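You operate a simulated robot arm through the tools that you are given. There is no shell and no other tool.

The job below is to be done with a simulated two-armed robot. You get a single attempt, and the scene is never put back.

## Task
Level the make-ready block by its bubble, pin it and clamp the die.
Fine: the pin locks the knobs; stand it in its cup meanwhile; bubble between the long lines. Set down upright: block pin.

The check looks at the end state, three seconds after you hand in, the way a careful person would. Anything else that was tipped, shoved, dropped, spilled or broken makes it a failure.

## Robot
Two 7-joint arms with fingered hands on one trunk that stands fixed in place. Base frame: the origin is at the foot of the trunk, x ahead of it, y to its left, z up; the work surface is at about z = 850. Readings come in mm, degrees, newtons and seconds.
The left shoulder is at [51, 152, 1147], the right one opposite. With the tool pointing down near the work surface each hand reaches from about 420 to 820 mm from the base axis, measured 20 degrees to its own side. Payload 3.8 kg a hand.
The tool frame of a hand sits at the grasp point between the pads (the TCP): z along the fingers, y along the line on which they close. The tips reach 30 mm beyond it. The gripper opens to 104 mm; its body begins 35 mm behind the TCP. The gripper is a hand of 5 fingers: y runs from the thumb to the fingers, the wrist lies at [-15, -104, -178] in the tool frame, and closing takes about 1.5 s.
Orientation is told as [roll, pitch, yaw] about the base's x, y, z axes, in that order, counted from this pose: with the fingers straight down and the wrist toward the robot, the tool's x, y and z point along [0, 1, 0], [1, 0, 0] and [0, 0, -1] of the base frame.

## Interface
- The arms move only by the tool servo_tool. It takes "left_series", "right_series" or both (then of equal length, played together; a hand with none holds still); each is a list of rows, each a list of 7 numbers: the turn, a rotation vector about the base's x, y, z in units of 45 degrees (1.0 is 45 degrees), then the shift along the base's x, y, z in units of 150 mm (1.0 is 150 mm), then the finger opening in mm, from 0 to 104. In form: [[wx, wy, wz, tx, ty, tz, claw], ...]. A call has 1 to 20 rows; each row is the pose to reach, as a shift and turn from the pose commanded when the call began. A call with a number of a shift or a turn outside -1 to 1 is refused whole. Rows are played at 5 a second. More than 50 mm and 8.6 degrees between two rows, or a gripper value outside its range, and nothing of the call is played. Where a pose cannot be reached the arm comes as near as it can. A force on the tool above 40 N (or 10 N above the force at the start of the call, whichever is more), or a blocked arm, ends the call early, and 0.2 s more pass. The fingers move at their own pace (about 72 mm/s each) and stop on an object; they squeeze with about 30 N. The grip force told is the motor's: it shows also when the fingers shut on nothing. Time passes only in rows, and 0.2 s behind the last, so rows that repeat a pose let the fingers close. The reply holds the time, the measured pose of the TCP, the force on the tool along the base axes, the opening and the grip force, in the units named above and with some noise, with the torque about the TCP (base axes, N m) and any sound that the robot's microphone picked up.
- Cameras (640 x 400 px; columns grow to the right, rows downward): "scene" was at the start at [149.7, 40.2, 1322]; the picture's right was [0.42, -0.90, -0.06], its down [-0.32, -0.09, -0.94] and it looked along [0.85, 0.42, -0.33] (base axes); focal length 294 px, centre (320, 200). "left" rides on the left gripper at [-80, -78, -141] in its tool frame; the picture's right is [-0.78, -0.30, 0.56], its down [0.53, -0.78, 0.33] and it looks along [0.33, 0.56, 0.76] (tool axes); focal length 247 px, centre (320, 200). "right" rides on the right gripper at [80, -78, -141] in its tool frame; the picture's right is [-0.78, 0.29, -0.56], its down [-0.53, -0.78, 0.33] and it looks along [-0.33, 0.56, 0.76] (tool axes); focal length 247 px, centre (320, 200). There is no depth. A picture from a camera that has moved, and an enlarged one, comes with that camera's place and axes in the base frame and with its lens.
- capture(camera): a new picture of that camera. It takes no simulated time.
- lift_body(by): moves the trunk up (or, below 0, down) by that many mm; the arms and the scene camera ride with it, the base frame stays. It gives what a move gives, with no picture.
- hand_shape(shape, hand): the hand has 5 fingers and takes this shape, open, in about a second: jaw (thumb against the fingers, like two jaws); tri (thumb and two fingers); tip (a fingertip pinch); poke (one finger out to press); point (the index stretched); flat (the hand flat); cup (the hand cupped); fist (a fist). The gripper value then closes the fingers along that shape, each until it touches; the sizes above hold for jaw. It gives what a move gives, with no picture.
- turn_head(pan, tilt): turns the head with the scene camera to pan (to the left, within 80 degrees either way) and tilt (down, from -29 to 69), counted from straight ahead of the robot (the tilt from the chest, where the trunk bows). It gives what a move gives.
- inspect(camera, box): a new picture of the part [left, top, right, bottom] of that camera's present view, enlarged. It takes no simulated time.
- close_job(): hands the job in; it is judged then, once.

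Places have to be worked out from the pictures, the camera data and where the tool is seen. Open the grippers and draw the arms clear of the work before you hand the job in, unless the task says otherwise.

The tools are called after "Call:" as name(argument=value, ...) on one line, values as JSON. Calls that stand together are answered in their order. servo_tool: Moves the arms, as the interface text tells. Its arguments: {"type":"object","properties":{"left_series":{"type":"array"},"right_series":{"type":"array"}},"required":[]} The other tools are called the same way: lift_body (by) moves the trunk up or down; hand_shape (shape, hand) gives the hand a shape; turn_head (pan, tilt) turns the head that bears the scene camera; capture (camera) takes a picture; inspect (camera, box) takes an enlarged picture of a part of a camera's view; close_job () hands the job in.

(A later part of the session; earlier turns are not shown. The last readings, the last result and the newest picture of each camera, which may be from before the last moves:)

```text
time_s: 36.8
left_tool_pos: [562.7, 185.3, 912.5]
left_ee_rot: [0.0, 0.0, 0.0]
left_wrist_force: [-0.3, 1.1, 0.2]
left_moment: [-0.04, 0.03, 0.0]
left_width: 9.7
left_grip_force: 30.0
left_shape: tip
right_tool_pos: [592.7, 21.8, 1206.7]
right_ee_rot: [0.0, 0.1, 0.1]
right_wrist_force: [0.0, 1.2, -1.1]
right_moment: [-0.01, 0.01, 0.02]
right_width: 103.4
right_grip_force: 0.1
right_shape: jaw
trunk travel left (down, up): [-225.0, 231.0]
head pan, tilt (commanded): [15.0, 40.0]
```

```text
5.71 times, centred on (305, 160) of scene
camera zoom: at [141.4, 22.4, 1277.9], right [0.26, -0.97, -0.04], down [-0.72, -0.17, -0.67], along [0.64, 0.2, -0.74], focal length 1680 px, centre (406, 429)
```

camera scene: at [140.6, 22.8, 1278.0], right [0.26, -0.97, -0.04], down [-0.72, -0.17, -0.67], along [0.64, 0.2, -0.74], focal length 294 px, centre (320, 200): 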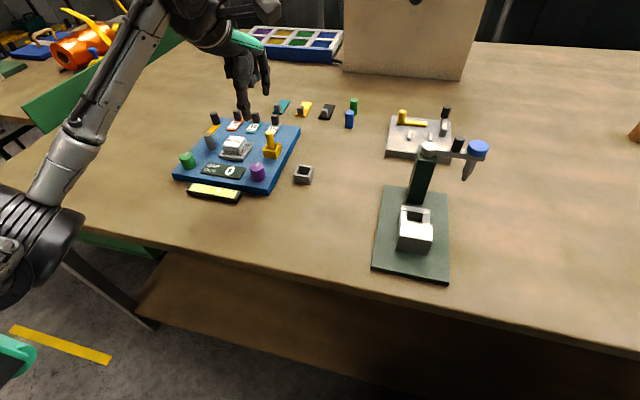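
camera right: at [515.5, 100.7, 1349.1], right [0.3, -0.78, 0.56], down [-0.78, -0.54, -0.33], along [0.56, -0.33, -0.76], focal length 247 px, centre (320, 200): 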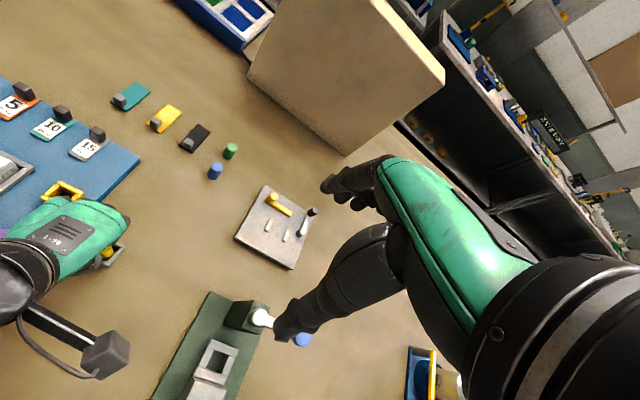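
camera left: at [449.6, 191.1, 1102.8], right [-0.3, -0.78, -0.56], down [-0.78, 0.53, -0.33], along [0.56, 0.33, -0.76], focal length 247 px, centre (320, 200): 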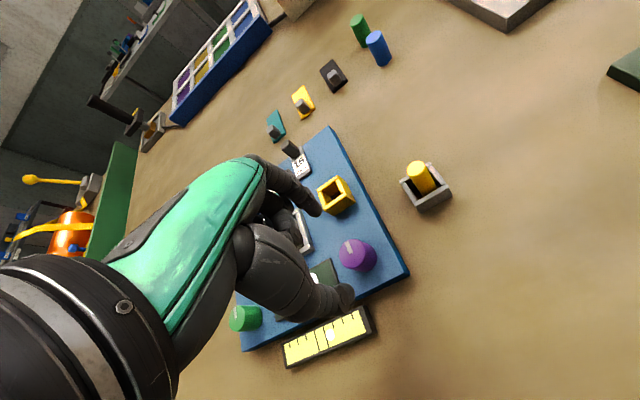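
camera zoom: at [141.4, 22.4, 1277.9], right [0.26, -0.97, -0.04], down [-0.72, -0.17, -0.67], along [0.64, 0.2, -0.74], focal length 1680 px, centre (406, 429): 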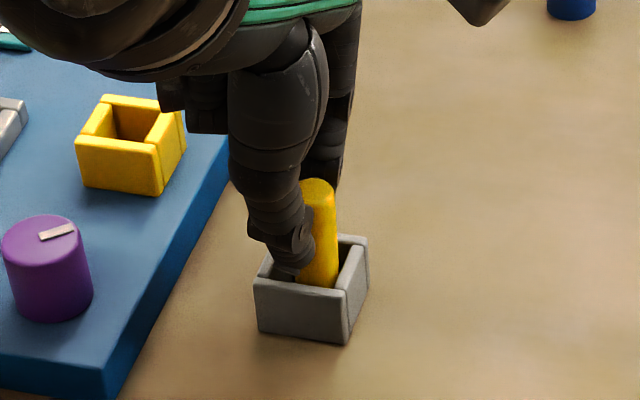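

The pin is gripped (9.7 mm, 30 N). I'll lift it straight up about 82 mm.

Call:
servo_tool(left_series=[[0, 0, 0, 0, 0, 0.05, 5], [0, 0, 0, 0, 0, 0.12, 5], [0, 0, 0, 0, 0, 0.2, 5], [0, 0, 0, 0, 0, 0.3, 5], [0, 0, 0, 0, 0, 0.42, 5], [0, 0, 0, 0, 0, 0.55, 5], [0, 0, 0, 0, 0, 0.55, 5]])

Call:
inspect(camera="left", box=[280, 200, 420, 300])

Call:
inspect(camera="scene", box=[255, 90, 345, 195])

```text
time_s: 38.4
left_tool_pos: [562.4, 186.7, 997.0]
left_ee_rot: [-0.1, 0.0, -0.1]
left_wrist_force: [0.6, 0.5, -1.4]
left_moment: [0.02, 0.04, 0.04]
left_width: 9.5
left_grip_force: 29.8
left_shape: tip
right_tool_pos: [593.8, 20.6, 1208.6]
right_ee_rot: [0.1, 0.1, 0.1]
right_wrist_force: [-0.3, 0.1, 0.6]
right_moment: [-0.01, 0.01, -0.01]
right_width: 103.6
right_grip_force: 0.1
right_shape: jaw
trunk travel left (down, up): [-225.0, 231.0]
head pan, tilt (commanded): [15.0, 40.0]
```

```text
4.00 times, centred on (350, 250) of left
camera zoom: at [483.6, 107.8, 1137.8], right [-0.3, -0.78, -0.56], down [-0.78, 0.54, -0.33], along [0.56, 0.33, -0.76], focal length 988 px, centre (200, 0)
```

zoom: 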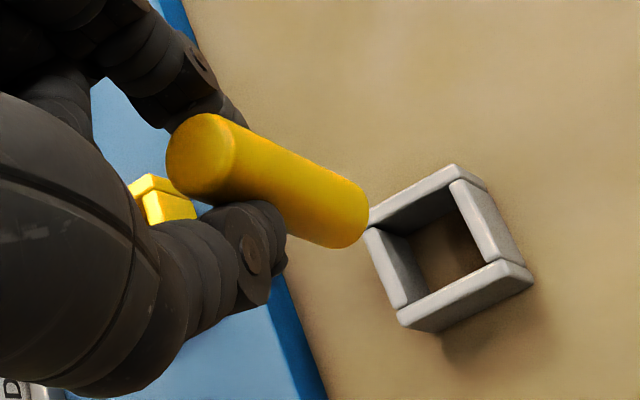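

```text
3.81 times, centred on (300, 142) of scene
camera zoom: at [141.5, 22.4, 1277.9], right [0.26, -0.97, -0.04], down [-0.72, -0.17, -0.67], along [0.64, 0.2, -0.74], focal length 1120 px, centre (396, 419)
```

zoom: 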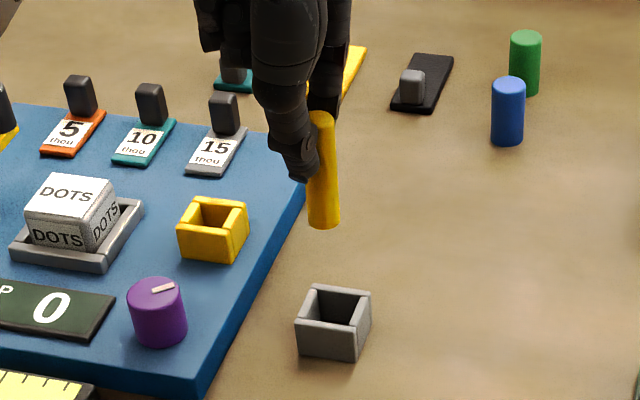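

The pin is up, its bottom roughly 4 mm nearer the robot than the TCP. I'll carry it over the yellow socket and compare alignment.

Call:
servo_tool(left_series=[[0, 0, 0, 0.1, 0.18, 0, 5], [0, 0, 0, 0.19, 0.37, 0, 5], [0, 0, 0, 0.283, 0.55, 0, 5], [0, 0, 0, 0.283, 0.55, -0.1, 5], [0, 0, 0, 0.283, 0.55, -0.1, 5]])

Call:
inspect(camera="left", box=[280, 200, 420, 300])

Call:
inspect(camera="scene", box=[235, 95, 305, 165])

```text
time_s: 39.6
left_tool_pos: [602.9, 268.6, 981.1]
left_ee_rot: [0.0, 0.0, 0.0]
left_wrist_force: [0.3, 0.2, -1.1]
left_moment: [-0.01, 0.01, 0.01]
left_width: 9.3
left_grip_force: 30.0
left_shape: tip
right_tool_pos: [593.9, 21.4, 1207.7]
right_ee_rot: [0.0, 0.1, 0.2]
right_wrist_force: [-0.3, -0.6, 0.0]
right_moment: [-0.01, -0.02, -0.02]
right_width: 103.4
right_grip_force: 0.0
right_shape: jaw
trunk travel left (down, up): [-225.0, 231.0]
head pan, tilt (commanded): [15.0, 40.0]
```

```text
4.00 times, centred on (350, 250) of left
camera zoom: at [524.3, 189.1, 1122.2], right [-0.3, -0.78, -0.56], down [-0.78, 0.54, -0.33], along [0.56, 0.33, -0.76], focal length 988 px, centre (200, 0)
```

zoom: 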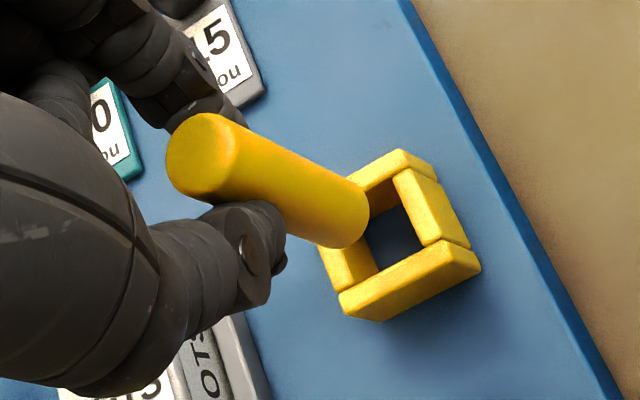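

```text
5.71 times, centred on (270, 130) of scene
camera zoom: at [141.4, 22.3, 1277.9], right [0.26, -0.97, -0.04], down [-0.72, -0.17, -0.67], along [0.64, 0.2, -0.74], focal length 1680 px, centre (606, 600)
```

zoom: 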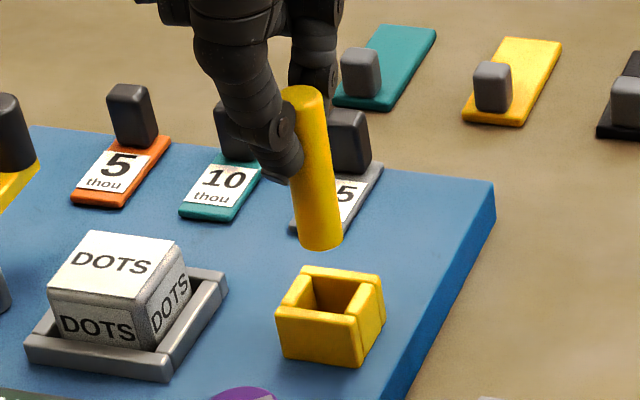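

Both views put the pin's end within about 1–2 mm of the socket centre. I'll lower to just above the rim for a last check.

Call:
servo_tool(left_series=[[0, 0, 0, 0.005, 0, -0.06, 5], [0, 0, 0, 0.005, 0, -0.12, 5], [0, 0, 0, 0.005, 0, -0.12, 5]])

Call:
inspect(camera="left", box=[280, 200, 420, 300])

Call:
inspect(camera="scene", box=[235, 95, 305, 165])

```text
time_s: 40.4
left_tool_pos: [604.6, 269.2, 963.2]
left_ee_rot: [0.0, 0.1, -0.1]
left_wrist_force: [-0.3, 0.2, -1.1]
left_moment: [-0.02, 0.03, 0.0]
left_width: 9.4
left_grip_force: 30.1
left_shape: tip
right_tool_pos: [594.2, 20.1, 1208.6]
right_ee_rot: [0.0, 0.1, 0.2]
right_wrist_force: [0.0, -0.5, -0.1]
right_moment: [-0.02, 0.01, 0.01]
right_width: 103.7
right_grip_force: 0.1
right_shape: jaw
trunk travel left (down, up): [-225.0, 231.0]
head pan, tilt (commanded): [15.0, 40.0]
```

```text
4.00 times, centred on (350, 250) of left
camera zoom: at [525.1, 189.1, 1104.1], right [-0.3, -0.78, -0.56], down [-0.78, 0.54, -0.33], along [0.56, 0.33, -0.76], focal length 988 px, centre (200, 0)
```

zoom: 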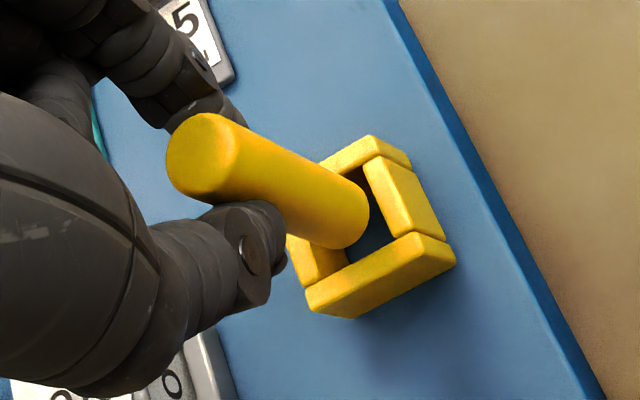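

```text
5.71 times, centred on (270, 130) of scene
camera zoom: at [141.4, 22.4, 1277.9], right [0.26, -0.97, -0.04], down [-0.72, -0.17, -0.67], along [0.64, 0.2, -0.74], focal length 1680 px, centre (606, 600)
```

zoom: 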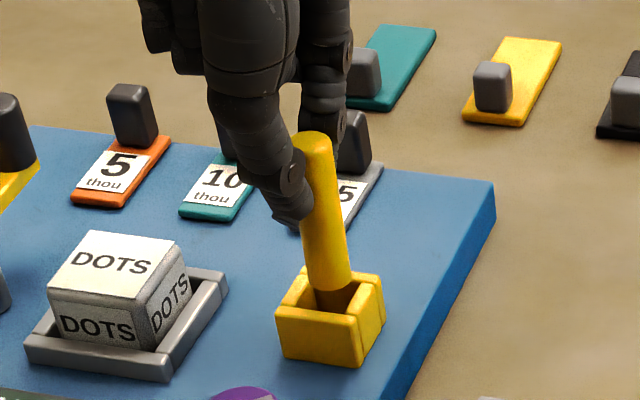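

The pin's end is centred over the socket hole. I'll lower slowly until it touches the floor.

Call:
servo_tool(left_series=[[0, 0, 0, 0, 0, -0.05, 5], [0, 0, 0, 0, 0, -0.1, 5], [0, 0, 0, 0, 0, -0.14, 5], [0, 0, 0, 0, 0, -0.17, 5], [0, 0, 0, 0, 0, -0.185, 5], [0, 0, 0, 0, 0, -0.185, 5]])

Call:
inspect(camera="left", box=[280, 200, 420, 300])

Call:
inspect(camera="scene", box=[235, 95, 305, 165])

```text
time_s: 41.4
left_tool_pos: [606.9, 271.1, 952.7]
left_ee_rot: [0.0, -1.6, 0.1]
left_wrist_force: [-3.2, 5.1, 21.4]
left_moment: [0.02, 0.1, 0.07]
left_width: 12.0
left_grip_force: 30.7
left_shape: tip
right_tool_pos: [590.9, 20.0, 1208.4]
right_ee_rot: [0.0, -0.1, 0.0]
right_wrist_force: [-0.1, 0.6, 0.5]
right_moment: [0.0, -0.01, -0.01]
right_width: 103.7
right_grip_force: 0.1
right_shape: jaw
trunk travel left (down, up): [-225.0, 231.0]
head pan, tilt (commanded): [15.0, 40.0]
stopped in row 4 (left hand): the force on the tool passed its limit at 44 N (the readings are from after the stop); the commanded pose is now the measured one
```

```text
4.00 times, centred on (350, 250) of left
camera zoom: at [524.4, 190.8, 1089.7], right [-0.28, -0.78, -0.57], down [-0.77, 0.53, -0.35], along [0.58, 0.34, -0.74], focal length 988 px, centre (200, 0)
```

zoom: 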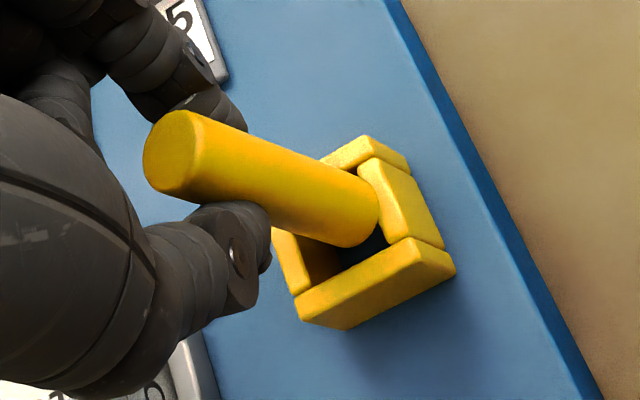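

```text
5.71 times, centred on (270, 130) of scene
camera zoom: at [139.2, 22.0, 1278.1], right [0.26, -0.97, -0.04], down [-0.72, -0.17, -0.67], along [0.64, 0.2, -0.74], focal length 1680 px, centre (606, 600)
```

zoom: 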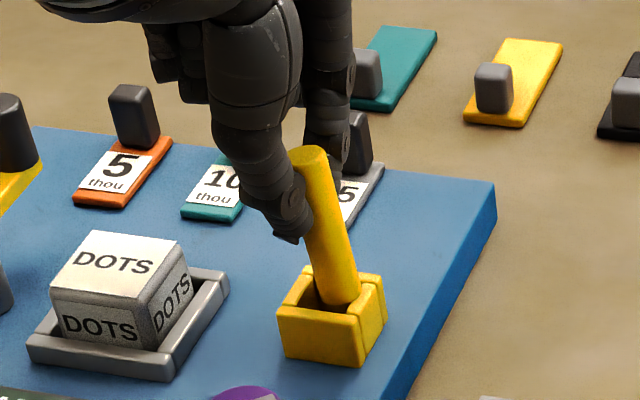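

The pin's end caught the socket's right wall and tilted in the grip. I'll raise straight up 20 mm and re-measure before trying again.

Call:
servo_tool(left_series=[[0, 0, 0, 0, 0, 0.03, 5], [0, 0, 0, 0, 0, 0.08, 5], [0, 0, 0, 0, 0, 0.15, 5], [0, 0, 0, 0, 0, 0.15, 5]])

Call:
inspect(camera="left", box=[280, 200, 420, 300])

Call:
inspect(camera="scene", box=[235, 95, 305, 165])

```text
time_s: 42.4
left_tool_pos: [607.8, 270.6, 967.7]
left_ee_rot: [0.1, -0.8, 0.1]
left_wrist_force: [-0.8, 0.1, -1.5]
left_moment: [-0.01, 0.0, -0.01]
left_width: 11.3
left_grip_force: 29.6
left_shape: tip
right_tool_pos: [593.4, 21.0, 1207.1]
right_ee_rot: [-0.1, 0.1, 0.1]
right_wrist_force: [-0.1, 0.7, 0.4]
right_moment: [0.0, 0.0, 0.01]
right_width: 103.8
right_grip_force: 0.1
right_shape: jaw
trunk travel left (down, up): [-225.0, 231.0]
head pan, tilt (commanded): [15.0, 40.0]
```

```text
4.00 times, centred on (350, 250) of left
camera zoom: at [527.3, 190.1, 1107.3], right [-0.29, -0.78, -0.56], down [-0.77, 0.53, -0.34], along [0.57, 0.34, -0.75], focal length 988 px, centre (200, 0)
```

zoom: 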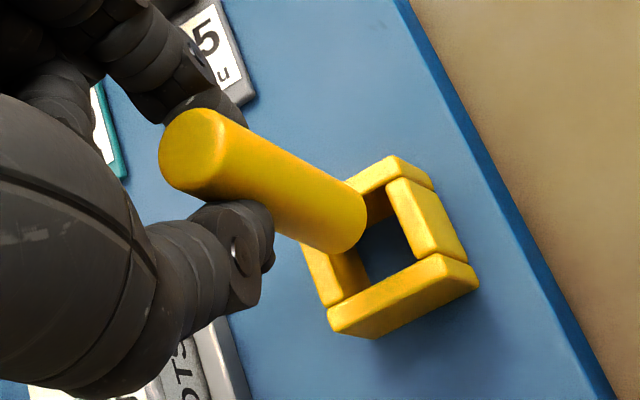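

```text
5.71 times, centred on (270, 130) of scene
camera zoom: at [141.3, 22.4, 1277.9], right [0.26, -0.97, -0.04], down [-0.72, -0.17, -0.67], along [0.64, 0.2, -0.74], focal length 1680 px, centre (606, 600)
```

zoom: 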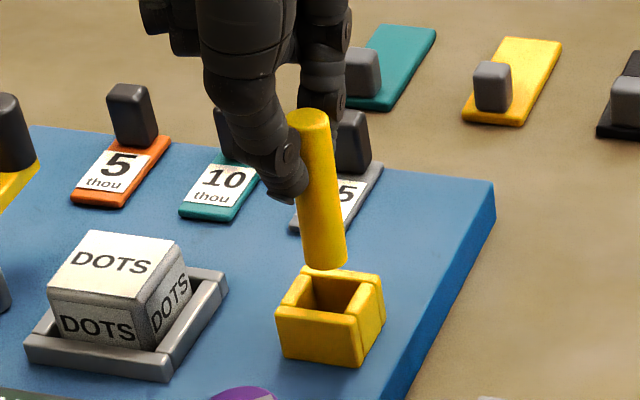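

The pin is still held but leans about 3°, and the socket has only about 2.5 mm clearance each side. I'll zoom tightly in both cameras to find the true offset.

Call:
inspect(camera="left", box=[315, 230, 405, 290])

Call:
inspect(camera="scene", box=[255, 110, 295, 165])

```text
6.67 times, centred on (360, 260) of left
camera zoom: at [527.3, 190.1, 1107.3], right [-0.29, -0.78, -0.56], down [-0.77, 0.53, -0.34], along [0.57, 0.34, -0.75], focal length 1646 px, centre (53, -200)
```

zoom: 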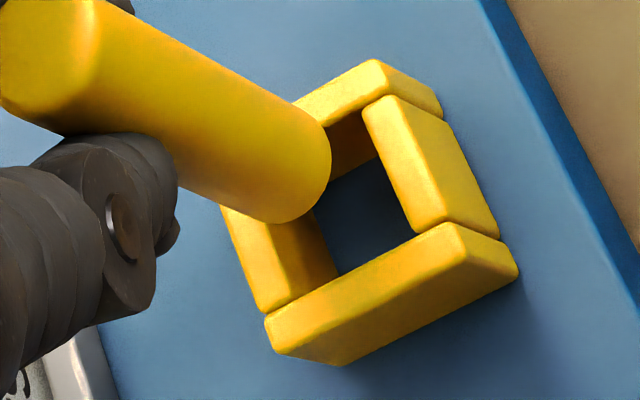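

```text
7.27 times, centred on (275, 138) of scene
camera zoom: at [141.3, 22.4, 1277.9], right [0.26, -0.97, -0.04], down [-0.72, -0.17, -0.67], along [0.64, 0.2, -0.74], focal length 2139 px, centre (647, 654)
```

zoom: 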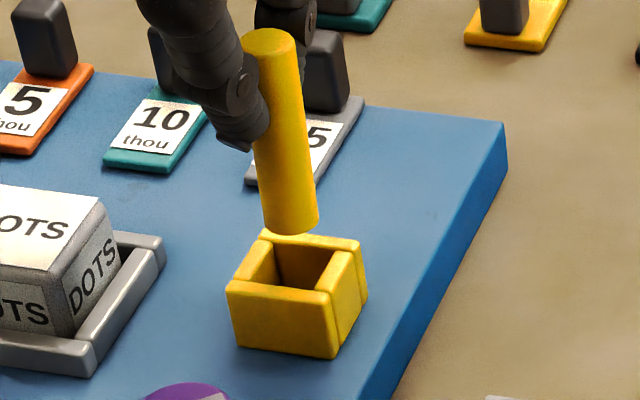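

Careful triangulation gives the pin's end at (606.3, 269.4, 905) against a hole centre of (604.4, 270.3), with the pin leaning about 3.7°. I'll straighten the lean with a small hand rotation and shift to bring the end over the hole, then re-measure.

Call:
servo_tool(left_series=[[-0.019, -0.037, 0, -0.018, 0.01, 0.01, 5], [-0.038, -0.073, 0, -0.037, 0.019, 0.01, 5], [-0.038, -0.073, 0, -0.037, 0.019, 0.01, 5]])

Call:
inspect(camera="left", box=[315, 230, 405, 290])

Call:
inspect(camera="scene", box=[255, 110, 295, 165])

Call:
inspect(camera="left", box=[280, 200, 420, 300])

```text
time_s: 43.2
left_tool_pos: [602.9, 272.0, 970.3]
left_ee_rot: [-1.6, -4.2, 0.1]
left_wrist_force: [-0.2, 0.3, -1.1]
left_moment: [-0.03, -0.04, 0.0]
left_width: 11.3
left_grip_force: 30.2
left_shape: tip
right_tool_pos: [595.2, 20.7, 1207.3]
right_ee_rot: [0.0, 0.1, 0.1]
right_wrist_force: [-0.5, 0.3, -0.7]
right_moment: [-0.01, 0.03, 0.0]
right_width: 103.6
right_grip_force: 0.0
right_shape: jaw
trunk travel left (down, up): [-225.0, 231.0]
head pan, tilt (commanded): [15.0, 40.0]
```

```text
6.67 times, centred on (360, 260) of left
camera zoom: at [513.9, 197.4, 1106.9], right [-0.25, -0.79, -0.55], down [-0.75, 0.52, -0.4], along [0.61, 0.31, -0.73], focal length 1646 px, centre (53, -200)
```

zoom: 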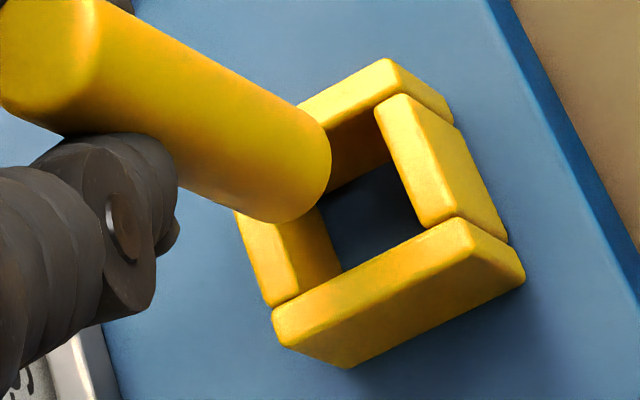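

```text
7.27 times, centred on (275, 138) of scene
camera zoom: at [141.6, 22.3, 1277.9], right [0.26, -0.97, -0.04], down [-0.72, -0.17, -0.67], along [0.64, 0.2, -0.74], focal length 2139 px, centre (647, 654)
```

zoom: 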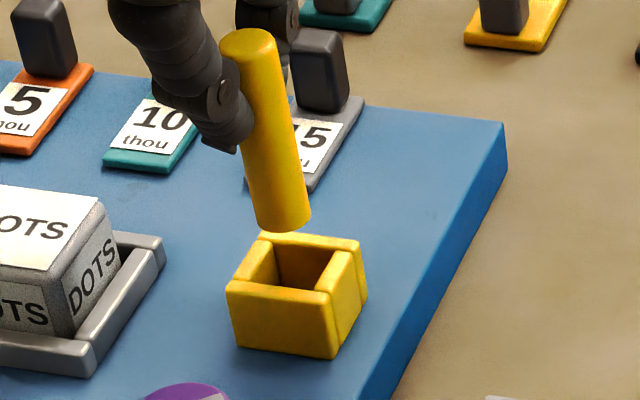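

```text
4.00 times, centred on (350, 250) of left
camera zoom: at [513.9, 197.4, 1106.9], right [-0.25, -0.79, -0.55], down [-0.75, 0.52, -0.4], along [0.61, 0.31, -0.73], focal length 988 px, centre (200, 0)
```

zoom: 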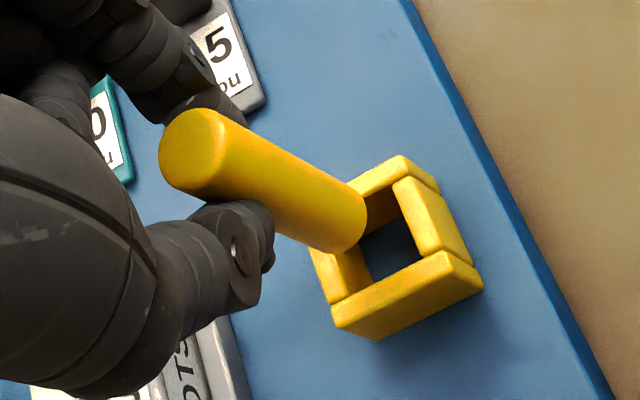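

The pin is now vertical in both views and its end matches the hole centre within about 0.3 mm. I'll lower slowly into the socket.

Call:
servo_tool(left_series=[[0, 0, 0, 0, 0, -0.05, 5], [0, 0, 0, 0, 0, -0.1, 5], [0, 0, 0, 0, 0, -0.14, 5], [0, 0, 0, 0, 0, -0.17, 5], [0, 0, 0, 0, 0, -0.19, 5], [0, 0, 0, 0, 0, -0.19, 5]])

Call:
inspect(camera="left", box=[280, 200, 420, 300])

Call:
inspect(camera="scene", box=[255, 110, 295, 165])

```text
time_s: 44.6
left_tool_pos: [601.1, 272.3, 940.7]
left_ee_rot: [-1.7, -4.1, 0.1]
left_wrist_force: [0.9, 0.0, -0.2]
left_moment: [0.02, 0.02, 0.0]
left_width: 11.3
left_grip_force: 30.3
left_shape: tip
right_tool_pos: [594.0, 19.4, 1208.3]
right_ee_rot: [0.0, 0.0, 0.1]
right_wrist_force: [0.4, -0.6, 0.3]
right_moment: [-0.03, 0.04, -0.01]
right_width: 103.8
right_grip_force: 0.0
right_shape: jaw
trunk travel left (down, up): [-225.0, 231.0]
head pan, tilt (commanded): [15.0, 40.0]
```

```text
4.00 times, centred on (350, 250) of left
camera zoom: at [513.0, 197.1, 1077.8], right [-0.25, -0.79, -0.55], down [-0.75, 0.52, -0.4], along [0.61, 0.31, -0.73], focal length 988 px, centre (200, 0)
```

zoom: 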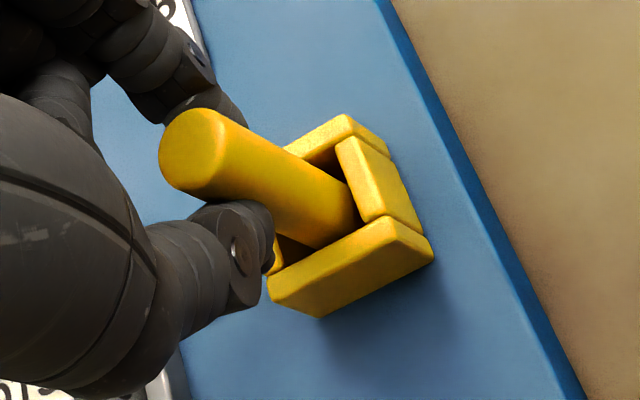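

```text
7.27 times, centred on (275, 138) of scene
camera zoom: at [141.4, 22.4, 1277.9], right [0.26, -0.97, -0.04], down [-0.72, -0.17, -0.67], along [0.64, 0.2, -0.74], focal length 2139 px, centre (647, 654)
```

zoom: 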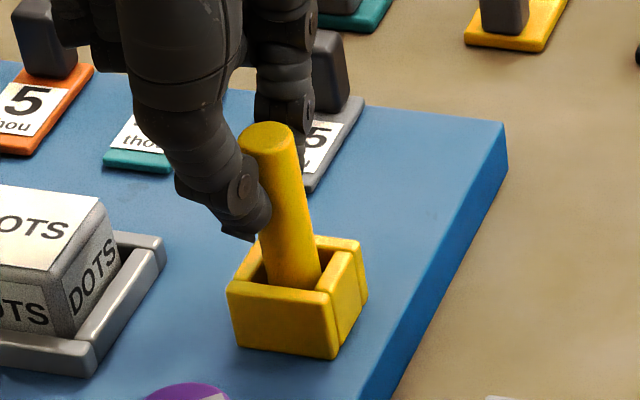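

The pin has entered the socket without contact. I'll continue down gently until the floor contact shows.

Call:
servo_tool(left_series=[[0, 0, 0, 0, 0, -0.015, 5], [0, 0, 0, 0, 0, -0.03, 5], [0, 0, 0, 0, 0, -0.04, 5], [0, 0, 0, 0, 0, -0.047, 5]])

```text
time_s: 45.6
left_tool_pos: [601.6, 272.5, 934.8]
left_ee_rot: [-1.8, -4.1, 0.2]
left_wrist_force: [-1.0, -0.5, -0.9]
left_moment: [-0.01, 0.01, 0.0]
left_width: 11.7
left_grip_force: 30.1
left_shape: tip
right_tool_pos: [593.8, 20.6, 1207.9]
right_ee_rot: [0.0, 0.1, 0.0]
right_wrist_force: [-0.4, -0.8, 0.4]
right_moment: [0.04, -0.01, 0.0]
right_width: 103.5
right_grip_force: 0.1
right_shape: jaw
trunk travel left (down, up): [-225.0, 231.0]
head pan, tilt (commanded): [15.0, 40.0]
```

No contact yet; I'll step down a further 3 mm, watching the force.

Call:
servo_tool(left_series=[[0, 0, 0, 0, 0, -0.007, 5], [0, 0, 0, 0, 0, -0.014, 5], [0, 0, 0, 0, 0, -0.02, 5]])

Call:
inspect(camera="left", box=[280, 200, 420, 300])

Call:
inspect(camera="scene", box=[255, 110, 295, 165])

```text
time_s: 46.4
left_tool_pos: [599.3, 273.4, 932.2]
left_ee_rot: [-1.7, -4.3, 0.2]
left_wrist_force: [0.6, 0.3, 0.5]
left_moment: [0.02, 0.01, 0.02]
left_width: 11.6
left_grip_force: 29.6
left_shape: tip
right_tool_pos: [593.8, 20.5, 1207.7]
right_ee_rot: [0.0, 0.0, 0.0]
right_wrist_force: [0.9, 0.1, 0.2]
right_moment: [0.01, -0.01, 0.01]
right_width: 103.8
right_grip_force: 0.2
right_shape: jaw
trunk travel left (down, up): [-225.0, 231.0]
head pan, tilt (commanded): [15.0, 40.0]
```

```text
4.00 times, centred on (350, 250) of left
camera zoom: at [512.1, 197.3, 1068.5], right [-0.25, -0.79, -0.55], down [-0.75, 0.52, -0.4], along [0.61, 0.31, -0.73], focal length 988 px, centre (200, 0)
```

zoom: 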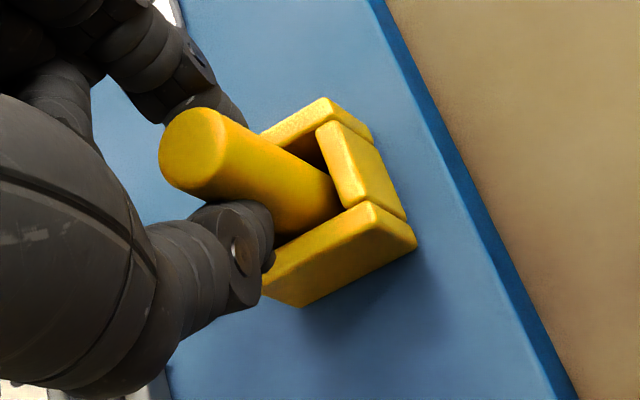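

```text
7.27 times, centred on (275, 138) of scene
camera zoom: at [141.1, 22.3, 1278.0], right [0.26, -0.97, -0.04], down [-0.72, -0.17, -0.67], along [0.64, 0.2, -0.74], focal length 2139 px, centre (647, 654)
```

zoom: 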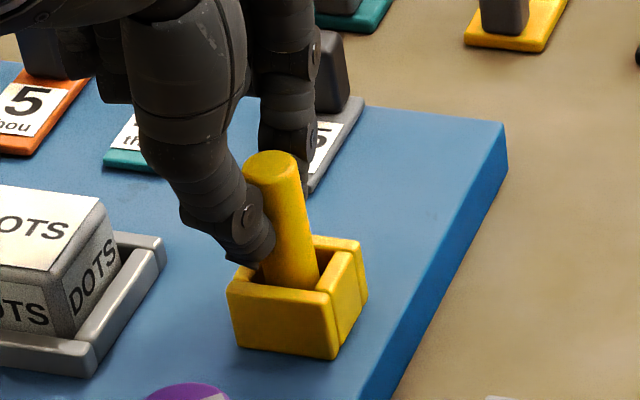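

Still no contact force; another couple of millimetres.

Call:
servo_tool(left_series=[[0, 0, 0, 0.003, 0, -0.007, 5], [0, 0, 0, 0.006, 0, -0.014, 5], [0, 0, 0, 0.006, 0, -0.02, 5]])

```text
time_s: 47.2
left_tool_pos: [600.8, 272.7, 931.8]
left_ee_rot: [-1.6, -4.5, 0.2]
left_wrist_force: [-0.6, 0.4, 9.4]
left_moment: [0.02, 0.01, 0.01]
left_width: 11.4
left_grip_force: 29.5
left_shape: tip
right_tool_pos: [590.8, 19.8, 1209.2]
right_ee_rot: [0.0, -0.1, 0.1]
right_wrist_force: [0.9, -0.1, 0.7]
right_moment: [-0.01, 0.0, -0.01]
right_width: 103.6
right_grip_force: 0.0
right_shape: jaw
trunk travel left (down, up): [-225.0, 231.0]
head pan, tilt (commanded): [15.0, 40.0]
```

The pin is seated on the socket floor (9.4 N). I'll ease off the pressure and release.

Call:
servo_tool(left_series=[[0, 0, 0, 0, 0, 0.014, 5], [0, 0, 0, 0, 0, 0.014, 5], [0, 0, 0, 0, 0, 0.014, 16], [0, 0, 0, 0, 0, 0.014, 24], [0, 0, 0, 0, 0, 0.014, 36], [0, 0, 0, 0, 0, 0.014, 50], [0, 0, 0, 0, 0, 0.014, 50]])

Call:
inspect(camera="left", box=[280, 200, 420, 300])

Call:
inspect(camera="scene", box=[255, 110, 295, 165])

```text
time_s: 48.8
left_tool_pos: [601.9, 272.5, 931.6]
left_ee_rot: [-1.7, -4.2, 0.2]
left_wrist_force: [-0.1, -0.4, 0.4]
left_moment: [0.03, -0.01, -0.01]
left_width: 49.4
left_grip_force: 0.1
left_shape: tip
right_tool_pos: [594.3, 20.4, 1206.9]
right_ee_rot: [-0.1, 0.0, -0.1]
right_wrist_force: [-0.3, 0.4, -0.3]
right_moment: [0.02, 0.03, -0.02]
right_width: 103.5
right_grip_force: 0.0
right_shape: jaw
trunk travel left (down, up): [-225.0, 231.0]
head pan, tilt (commanded): [15.0, 40.0]
```

```text
4.00 times, centred on (350, 250) of left
camera zoom: at [514.0, 197.2, 1068.0], right [-0.25, -0.79, -0.55], down [-0.75, 0.52, -0.4], along [0.61, 0.31, -0.73], focal length 988 px, centre (200, 0)
```

zoom: 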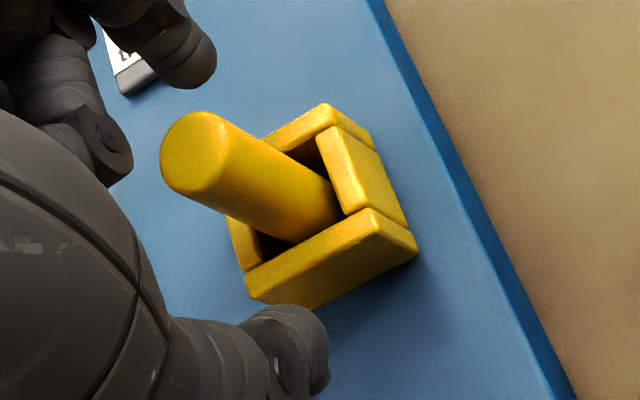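

```text
7.27 times, centred on (275, 138) of scene
camera zoom: at [141.3, 22.4, 1277.9], right [0.26, -0.97, -0.04], down [-0.72, -0.17, -0.67], along [0.64, 0.2, -0.74], focal length 2139 px, centre (647, 654)
```

zoom: 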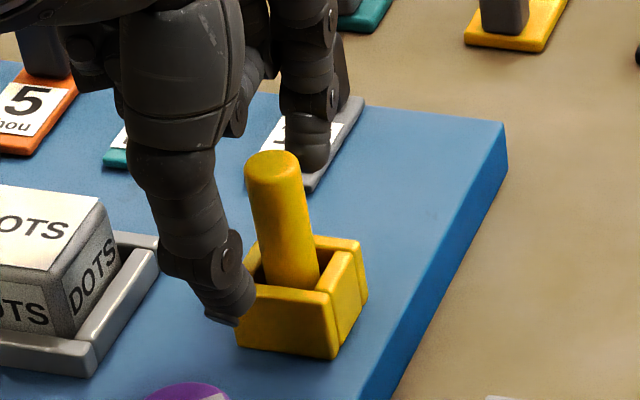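

The pin stands upright in the socket, released. I'll lift the hand clear and level it again, then check the bubble.

Call:
servo_tool(left_series=[[0, 0, 0, 0, 0, 0.06, 50], [0, 0, 0, 0, 0, 0.2, 50], [0, 0, 0, 0, 0, 0.4, 50], [0.019, 0.047, 0, 0, 0, 0.55, 50], [0.038, 0.094, 0, 0, 0, 0.65, 50], [0.038, 0.094, 0, 0, 0, 0.65, 50]])

Call:
inspect(camera="scene", box=[165, 90, 325, 210])

Call:
inspect(camera="scene", box=[185, 175, 255, 208])

Call:
capture(camera="left")

```text
time_s: 50.2
left_tool_pos: [600.7, 273.8, 1029.6]
left_ee_rot: [0.1, 0.0, 0.1]
left_wrist_force: [-0.9, 0.7, 0.3]
left_moment: [-0.03, -0.02, -0.01]
left_width: 49.7
left_grip_force: 0.0
left_shape: tip
right_tool_pos: [593.6, 20.6, 1207.6]
right_ee_rot: [0.0, -0.1, -0.1]
right_wrist_force: [0.1, -0.6, 0.3]
right_moment: [0.0, 0.0, -0.01]
right_width: 103.7
right_grip_force: 0.1
right_shape: jaw
trunk travel left (down, up): [-225.0, 231.0]
head pan, tilt (commanded): [15.0, 40.0]
```

```text
3.33 times, centred on (245, 150) of scene
camera zoom: at [141.2, 22.5, 1277.9], right [0.26, -0.97, -0.04], down [-0.72, -0.17, -0.67], along [0.64, 0.2, -0.74], focal length 980 px, centre (570, 367)
```

zoom: 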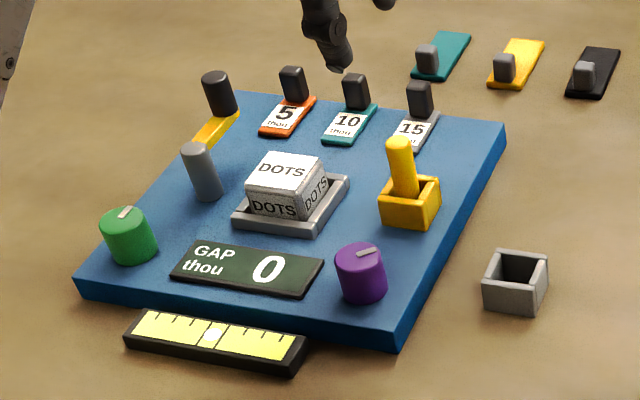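

```text
9.14 times, centred on (220, 192) of scene
camera zoom: at [141.2, 22.5, 1277.9], right [0.26, -0.97, -0.04], down [-0.72, -0.17, -0.67], along [0.64, 0.2, -0.74], focal length 2689 px, centre (1234, 278)
```

zoom: 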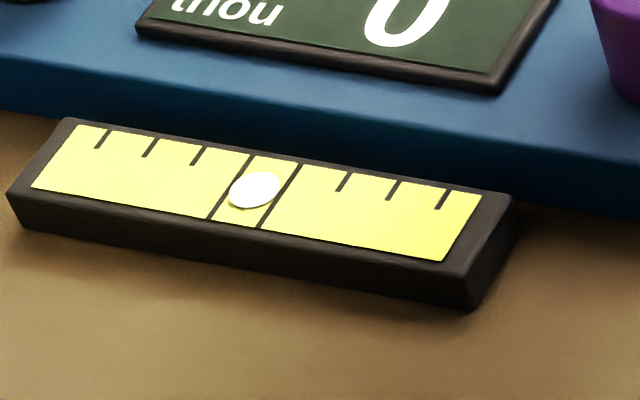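

```text
taken
camera left: at [523.3, 194.5, 1169.3], right [-0.29, -0.78, -0.56], down [-0.78, 0.53, -0.33], along [0.55, 0.34, -0.76], focal length 247 px, centre (320, 200)
```

left: 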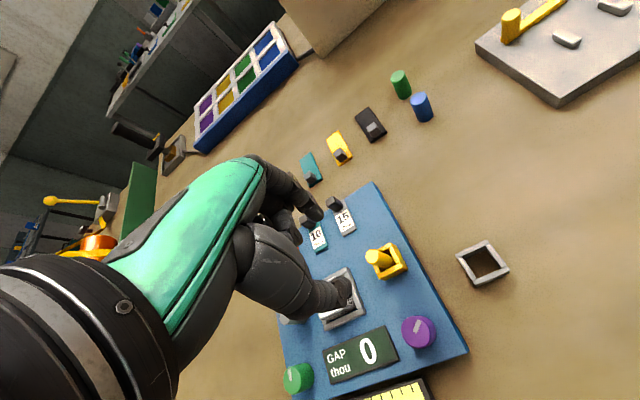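

Pin is back and the bubble is centred. Now the clamp: I'll zoom in on the grey post, yellow arm and black handle.

Call:
inspect(camera="scene", box=[195, 100, 260, 165])

Call:
inspect(camera="scene", box=[200, 105, 230, 145])

```text
6.15 times, centred on (228, 132) of scene
camera zoom: at [141.2, 22.5, 1277.9], right [0.26, -0.97, -0.04], down [-0.72, -0.17, -0.67], along [0.64, 0.2, -0.74], focal length 1810 px, centre (889, 615)
```

zoom: 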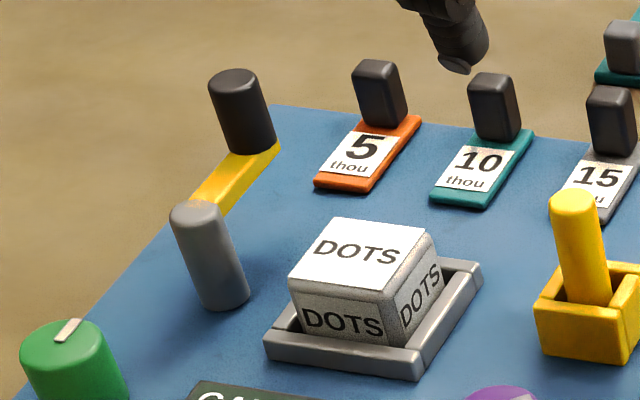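

```text
10.00 times, centred on (215, 125) of scene
camera zoom: at [141.2, 22.5, 1277.9], right [0.26, -0.97, -0.04], down [-0.72, -0.17, -0.67], along [0.64, 0.2, -0.74], focal length 2941 px, centre (1370, 950)
```

zoom: 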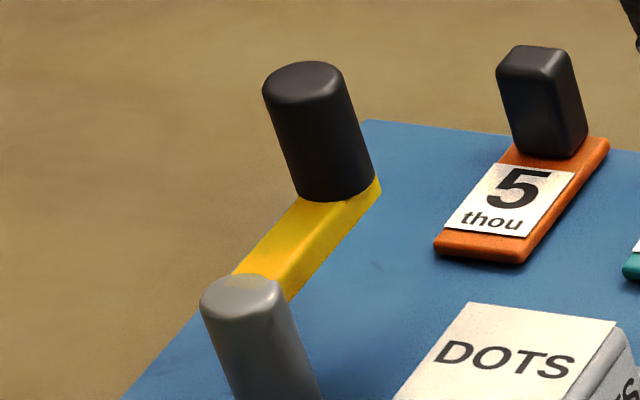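

The arm pivots on the grey post (≈586, 409, top z 914) with the handle at (628, 409), top z 939; the die top is about z 908 at (588, 348). I'll move over the handle with the hand pre-turned about +35° so it can turn with the arm while swinging clockwise.

Call:
servo_tool(left_series=[[0, 0, 0.13, 0.03, 0.15, 0, 50], [0, 0, 0.26, 0.06, 0.3, 0, 50], [0, 0, 0.39, 0.09, 0.45, 0, 50], [0, 0, 0.52, 0.12, 0.6, 0, 50], [0, 0, 0.65, 0.15, 0.75, 0, 50], [0, 0, 0.78, 0.18, 0.9, 0, 50], [0, 0, 0.78, 0.18, 0.9, 0, 50]])

Call:
capture(camera="left")

Call:
inspect(camera="scene", box=[150, 40, 310, 160])

```text
time_s: 51.8
left_tool_pos: [627.8, 409.5, 1029.0]
left_ee_rot: [0.1, 0.0, 35.3]
left_wrist_force: [-0.4, -0.3, 0.7]
left_moment: [0.01, 0.01, 0.02]
left_width: 49.7
left_grip_force: 0.0
left_shape: tip
right_tool_pos: [594.1, 19.7, 1208.4]
right_ee_rot: [0.0, 0.0, 0.0]
right_wrist_force: [-0.4, -0.1, -0.2]
right_moment: [0.0, 0.02, 0.01]
right_width: 103.6
right_grip_force: 0.0
right_shape: jaw
trunk travel left (down, up): [-225.0, 231.0]
head pan, tilt (commanded): [15.0, 40.0]
```

```text
taken
camera left: at [609.8, 299.3, 1168.5], right [0.21, -0.8, -0.56], down [-0.94, -0.01, -0.33], along [0.26, 0.59, -0.76], focal length 247 px, centre (320, 200)
```

left: 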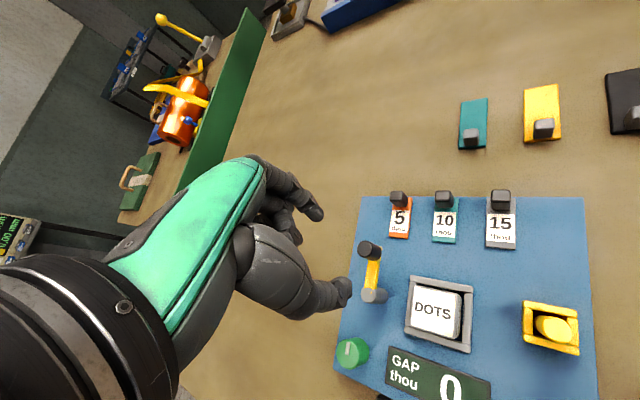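

```text
3.33 times, centred on (230, 100) of scene
camera zoom: at [141.2, 22.2, 1277.9], right [0.26, -0.97, -0.04], down [-0.72, -0.17, -0.67], along [0.64, 0.2, -0.74], focal length 980 px, centre (620, 533)
```

zoom: 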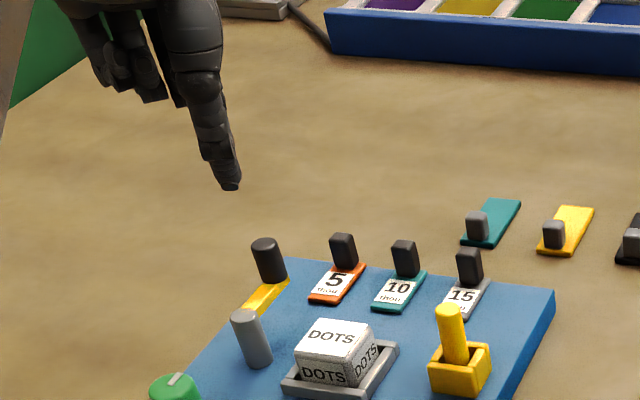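

This hand view shows the clamp clearly; I'll zoom in to measure the handle and post.

Call:
inspect(camera="left", box=[330, 220, 490, 360])

Call:
inspect(camera="left", box=[345, 230, 405, 310])

```text
2.86 times, centred on (410, 290) of left
camera zoom: at [609.8, 299.3, 1168.5], right [0.21, -0.8, -0.56], down [-0.94, -0.01, -0.33], along [0.26, 0.59, -0.76], focal length 706 px, centre (63, -57)
```

zoom: 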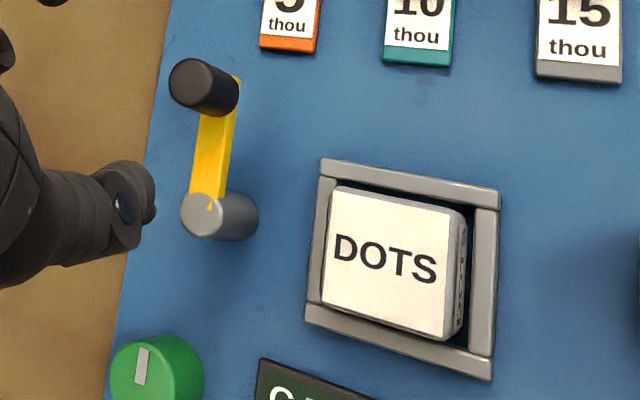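

```text
5.00 times, centred on (375, 270) of left
camera zoom: at [609.8, 299.3, 1168.5], right [0.21, -0.8, -0.56], down [-0.94, -0.01, -0.33], along [0.26, 0.59, -0.76], focal length 1235 px, centre (45, -150)
```

zoom: 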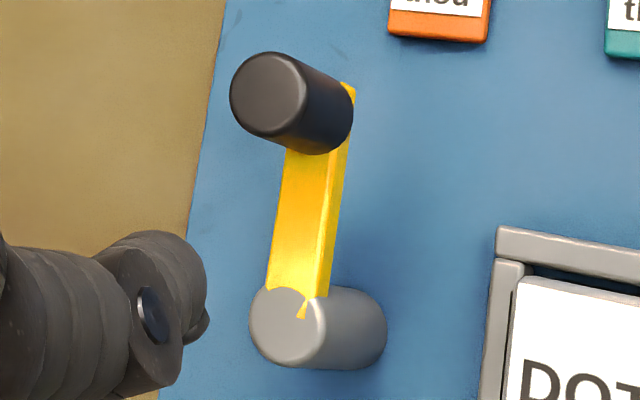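

Combining three views: handle top ≈ (634.5, 411, 935), post top ≈ (591, 410.5, 911), arm length ≈ 43.5 mm. I'll shift a few millimetres and come down part way to check alignment over the handle.

Call:
servo_tool(left_series=[[0, 0, 0, 0.02, 0.005, -0.1, 50], [0, 0, 0, 0.04, 0.01, -0.2, 50], [0, 0, 0, 0.04, 0.01, -0.3, 50], [0, 0, 0, 0.04, 0.01, -0.3, 50]])

Call:
inspect(camera="left", box=[280, 180, 420, 300])

Call:
inspect(camera="scene", box=[180, 70, 260, 150])

```text
time_s: 52.8
left_tool_pos: [634.6, 408.9, 982.7]
left_ee_rot: [0.1, -0.1, 35.3]
left_wrist_force: [0.4, 0.2, -0.5]
left_moment: [0.03, -0.02, -0.01]
left_width: 49.8
left_grip_force: 0.0
left_shape: tip
right_tool_pos: [594.2, 21.1, 1208.5]
right_ee_rot: [-0.1, 0.0, 0.1]
right_wrist_force: [0.2, 0.0, 0.7]
right_moment: [-0.02, 0.0, 0.0]
right_width: 103.7
right_grip_force: 0.0
right_shape: jaw
trunk travel left (down, up): [-225.0, 231.0]
head pan, tilt (commanded): [15.0, 40.0]
```

```text
3.33 times, centred on (350, 240) of left
camera zoom: at [616.7, 299.8, 1123.7], right [0.21, -0.8, -0.56], down [-0.94, -0.01, -0.33], along [0.26, 0.59, -0.76], focal length 823 px, centre (220, 67)
```

zoom: 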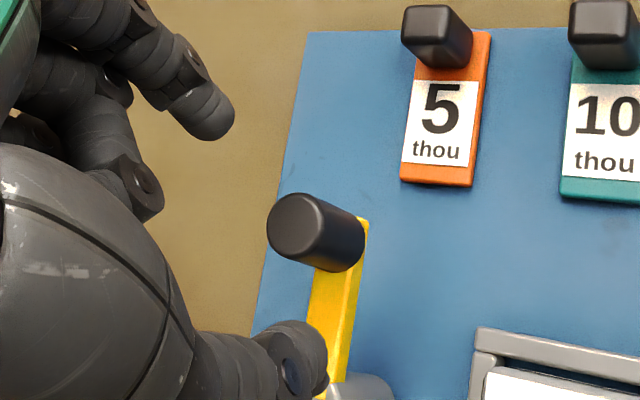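

```text
5.00 times, centred on (220, 110) of scene
camera zoom: at [141.3, 22.3, 1278.0], right [0.26, -0.97, -0.04], down [-0.72, -0.17, -0.67], along [0.64, 0.2, -0.74], focal length 1470 px, centre (820, 650)
```

zoom: 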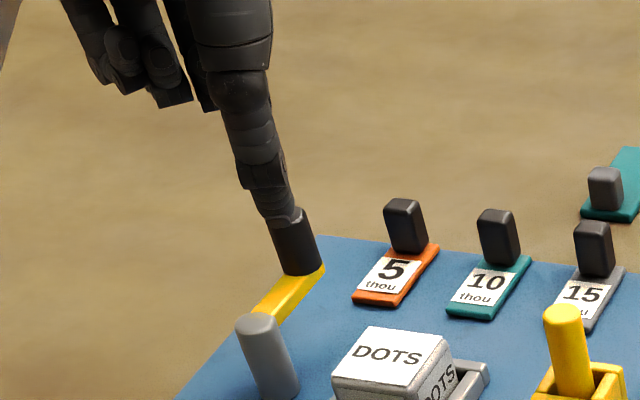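

The handle is about 3 mm further in x than the TCP. I'll centre on it and descend to TCP z ≈ 948, keeping tips just above the yellow arm.

Call:
servo_tool(left_series=[[0, 0, 0, 0.017, 0.011, -0.06, 50], [0, 0, 0, 0.017, 0.011, -0.12, 50], [0, 0, 0, 0.017, 0.011, -0.18, 50], [0, 0, 0, 0.017, 0.011, -0.23, 50], [0, 0, 0, 0.017, 0.011, -0.23, 50]])

Call:
inspect(camera="left", box=[280, 180, 420, 300])

Call:
inspect(camera="scene", box=[180, 70, 260, 150])

```text
time_s: 54.0
left_tool_pos: [637.9, 410.8, 947.8]
left_ee_rot: [0.1, 0.1, 35.2]
left_wrist_force: [-0.3, 0.0, -0.2]
left_moment: [-0.01, 0.02, -0.02]
left_width: 49.7
left_grip_force: 0.0
left_shape: tip
right_tool_pos: [592.9, 20.6, 1207.2]
right_ee_rot: [0.0, 0.0, -0.1]
right_wrist_force: [-0.2, 0.2, -0.1]
right_moment: [-0.01, -0.01, 0.01]
right_width: 103.8
right_grip_force: 0.1
right_shape: jaw
trunk travel left (down, up): [-225.0, 231.0]
head pan, tilt (commanded): [15.0, 40.0]
```

```text
3.33 times, centred on (350, 240) of left
camera zoom: at [619.9, 301.2, 1089.7], right [0.21, -0.8, -0.56], down [-0.94, -0.01, -0.33], along [0.26, 0.59, -0.76], focal length 823 px, centre (220, 67)
```

zoom: 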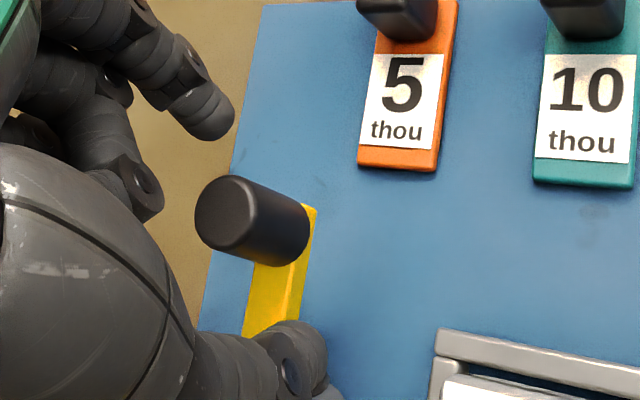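

```text
5.00 times, centred on (220, 110) of scene
camera zoom: at [141.2, 22.3, 1278.0], right [0.26, -0.97, -0.04], down [-0.72, -0.17, -0.67], along [0.64, 0.2, -0.74], focal length 1470 px, centre (820, 650)
```

zoom: 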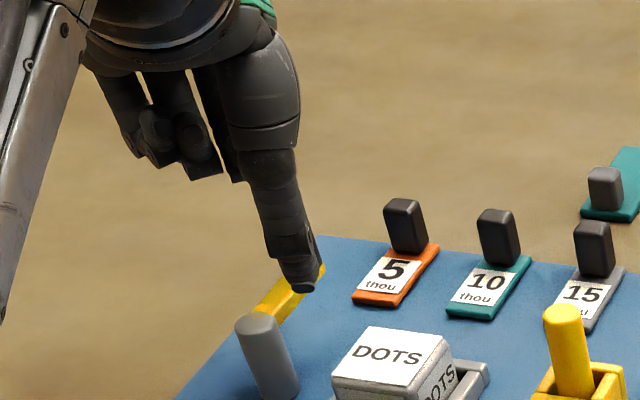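

The handle sits between thumb and index. I'll close the pinch on it.

Call:
servo_tool(left_series=[[0, 0, 0, 0, 0, 0, 36], [0, 0, 0, 0, 0, 0, 24], [0, 0, 0, 0, 0, 0, 12], [0, 0, 0, 0, 0, 0, 8], [0, 0, 0, 0, 0, 0, 8], [0, 0, 0, 0, 0, 0, 8]])

Call:
inspect(camera="left", box=[280, 180, 420, 300])

Call:
inspect(camera="scene", box=[180, 90, 270, 165])

```text
time_s: 55.4
left_tool_pos: [638.5, 410.6, 948.8]
left_ee_rot: [0.1, 0.0, 35.2]
left_wrist_force: [0.3, 0.4, -1.4]
left_moment: [0.0, -0.04, 0.02]
left_width: 11.3
left_grip_force: 30.0
left_shape: tip
right_tool_pos: [593.7, 21.0, 1207.1]
right_ee_rot: [0.1, 0.1, -0.1]
right_wrist_force: [0.0, 0.3, 0.2]
right_moment: [-0.01, 0.0, 0.01]
right_width: 103.7
right_grip_force: 0.1
right_shape: jaw
trunk travel left (down, up): [-225.0, 231.0]
head pan, tilt (commanded): [15.0, 40.0]
```

```text
3.33 times, centred on (350, 240) of left
camera zoom: at [620.1, 301.4, 1089.6], right [0.2, -0.8, -0.56], down [-0.94, -0.01, -0.33], along [0.26, 0.59, -0.76], focal length 823 px, centre (220, 67)
```

zoom: 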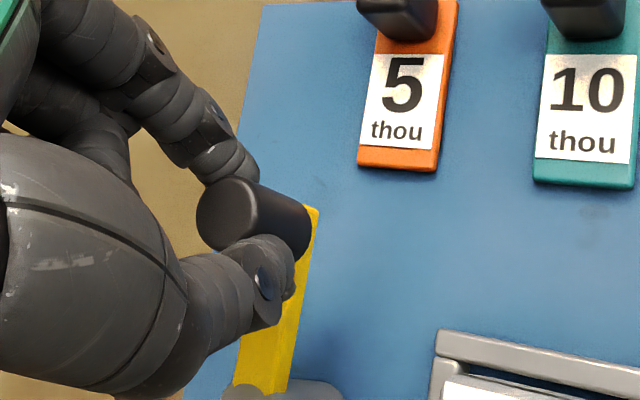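

```text
5.33 times, centred on (225, 128) of scene
camera zoom: at [141.5, 22.5, 1277.9], right [0.26, -0.97, -0.04], down [-0.72, -0.17, -0.67], along [0.64, 0.2, -0.74], focal length 1568 px, centre (827, 587)
```

zoom: 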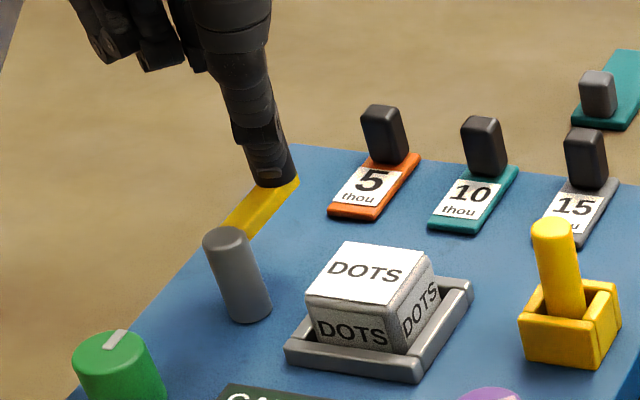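

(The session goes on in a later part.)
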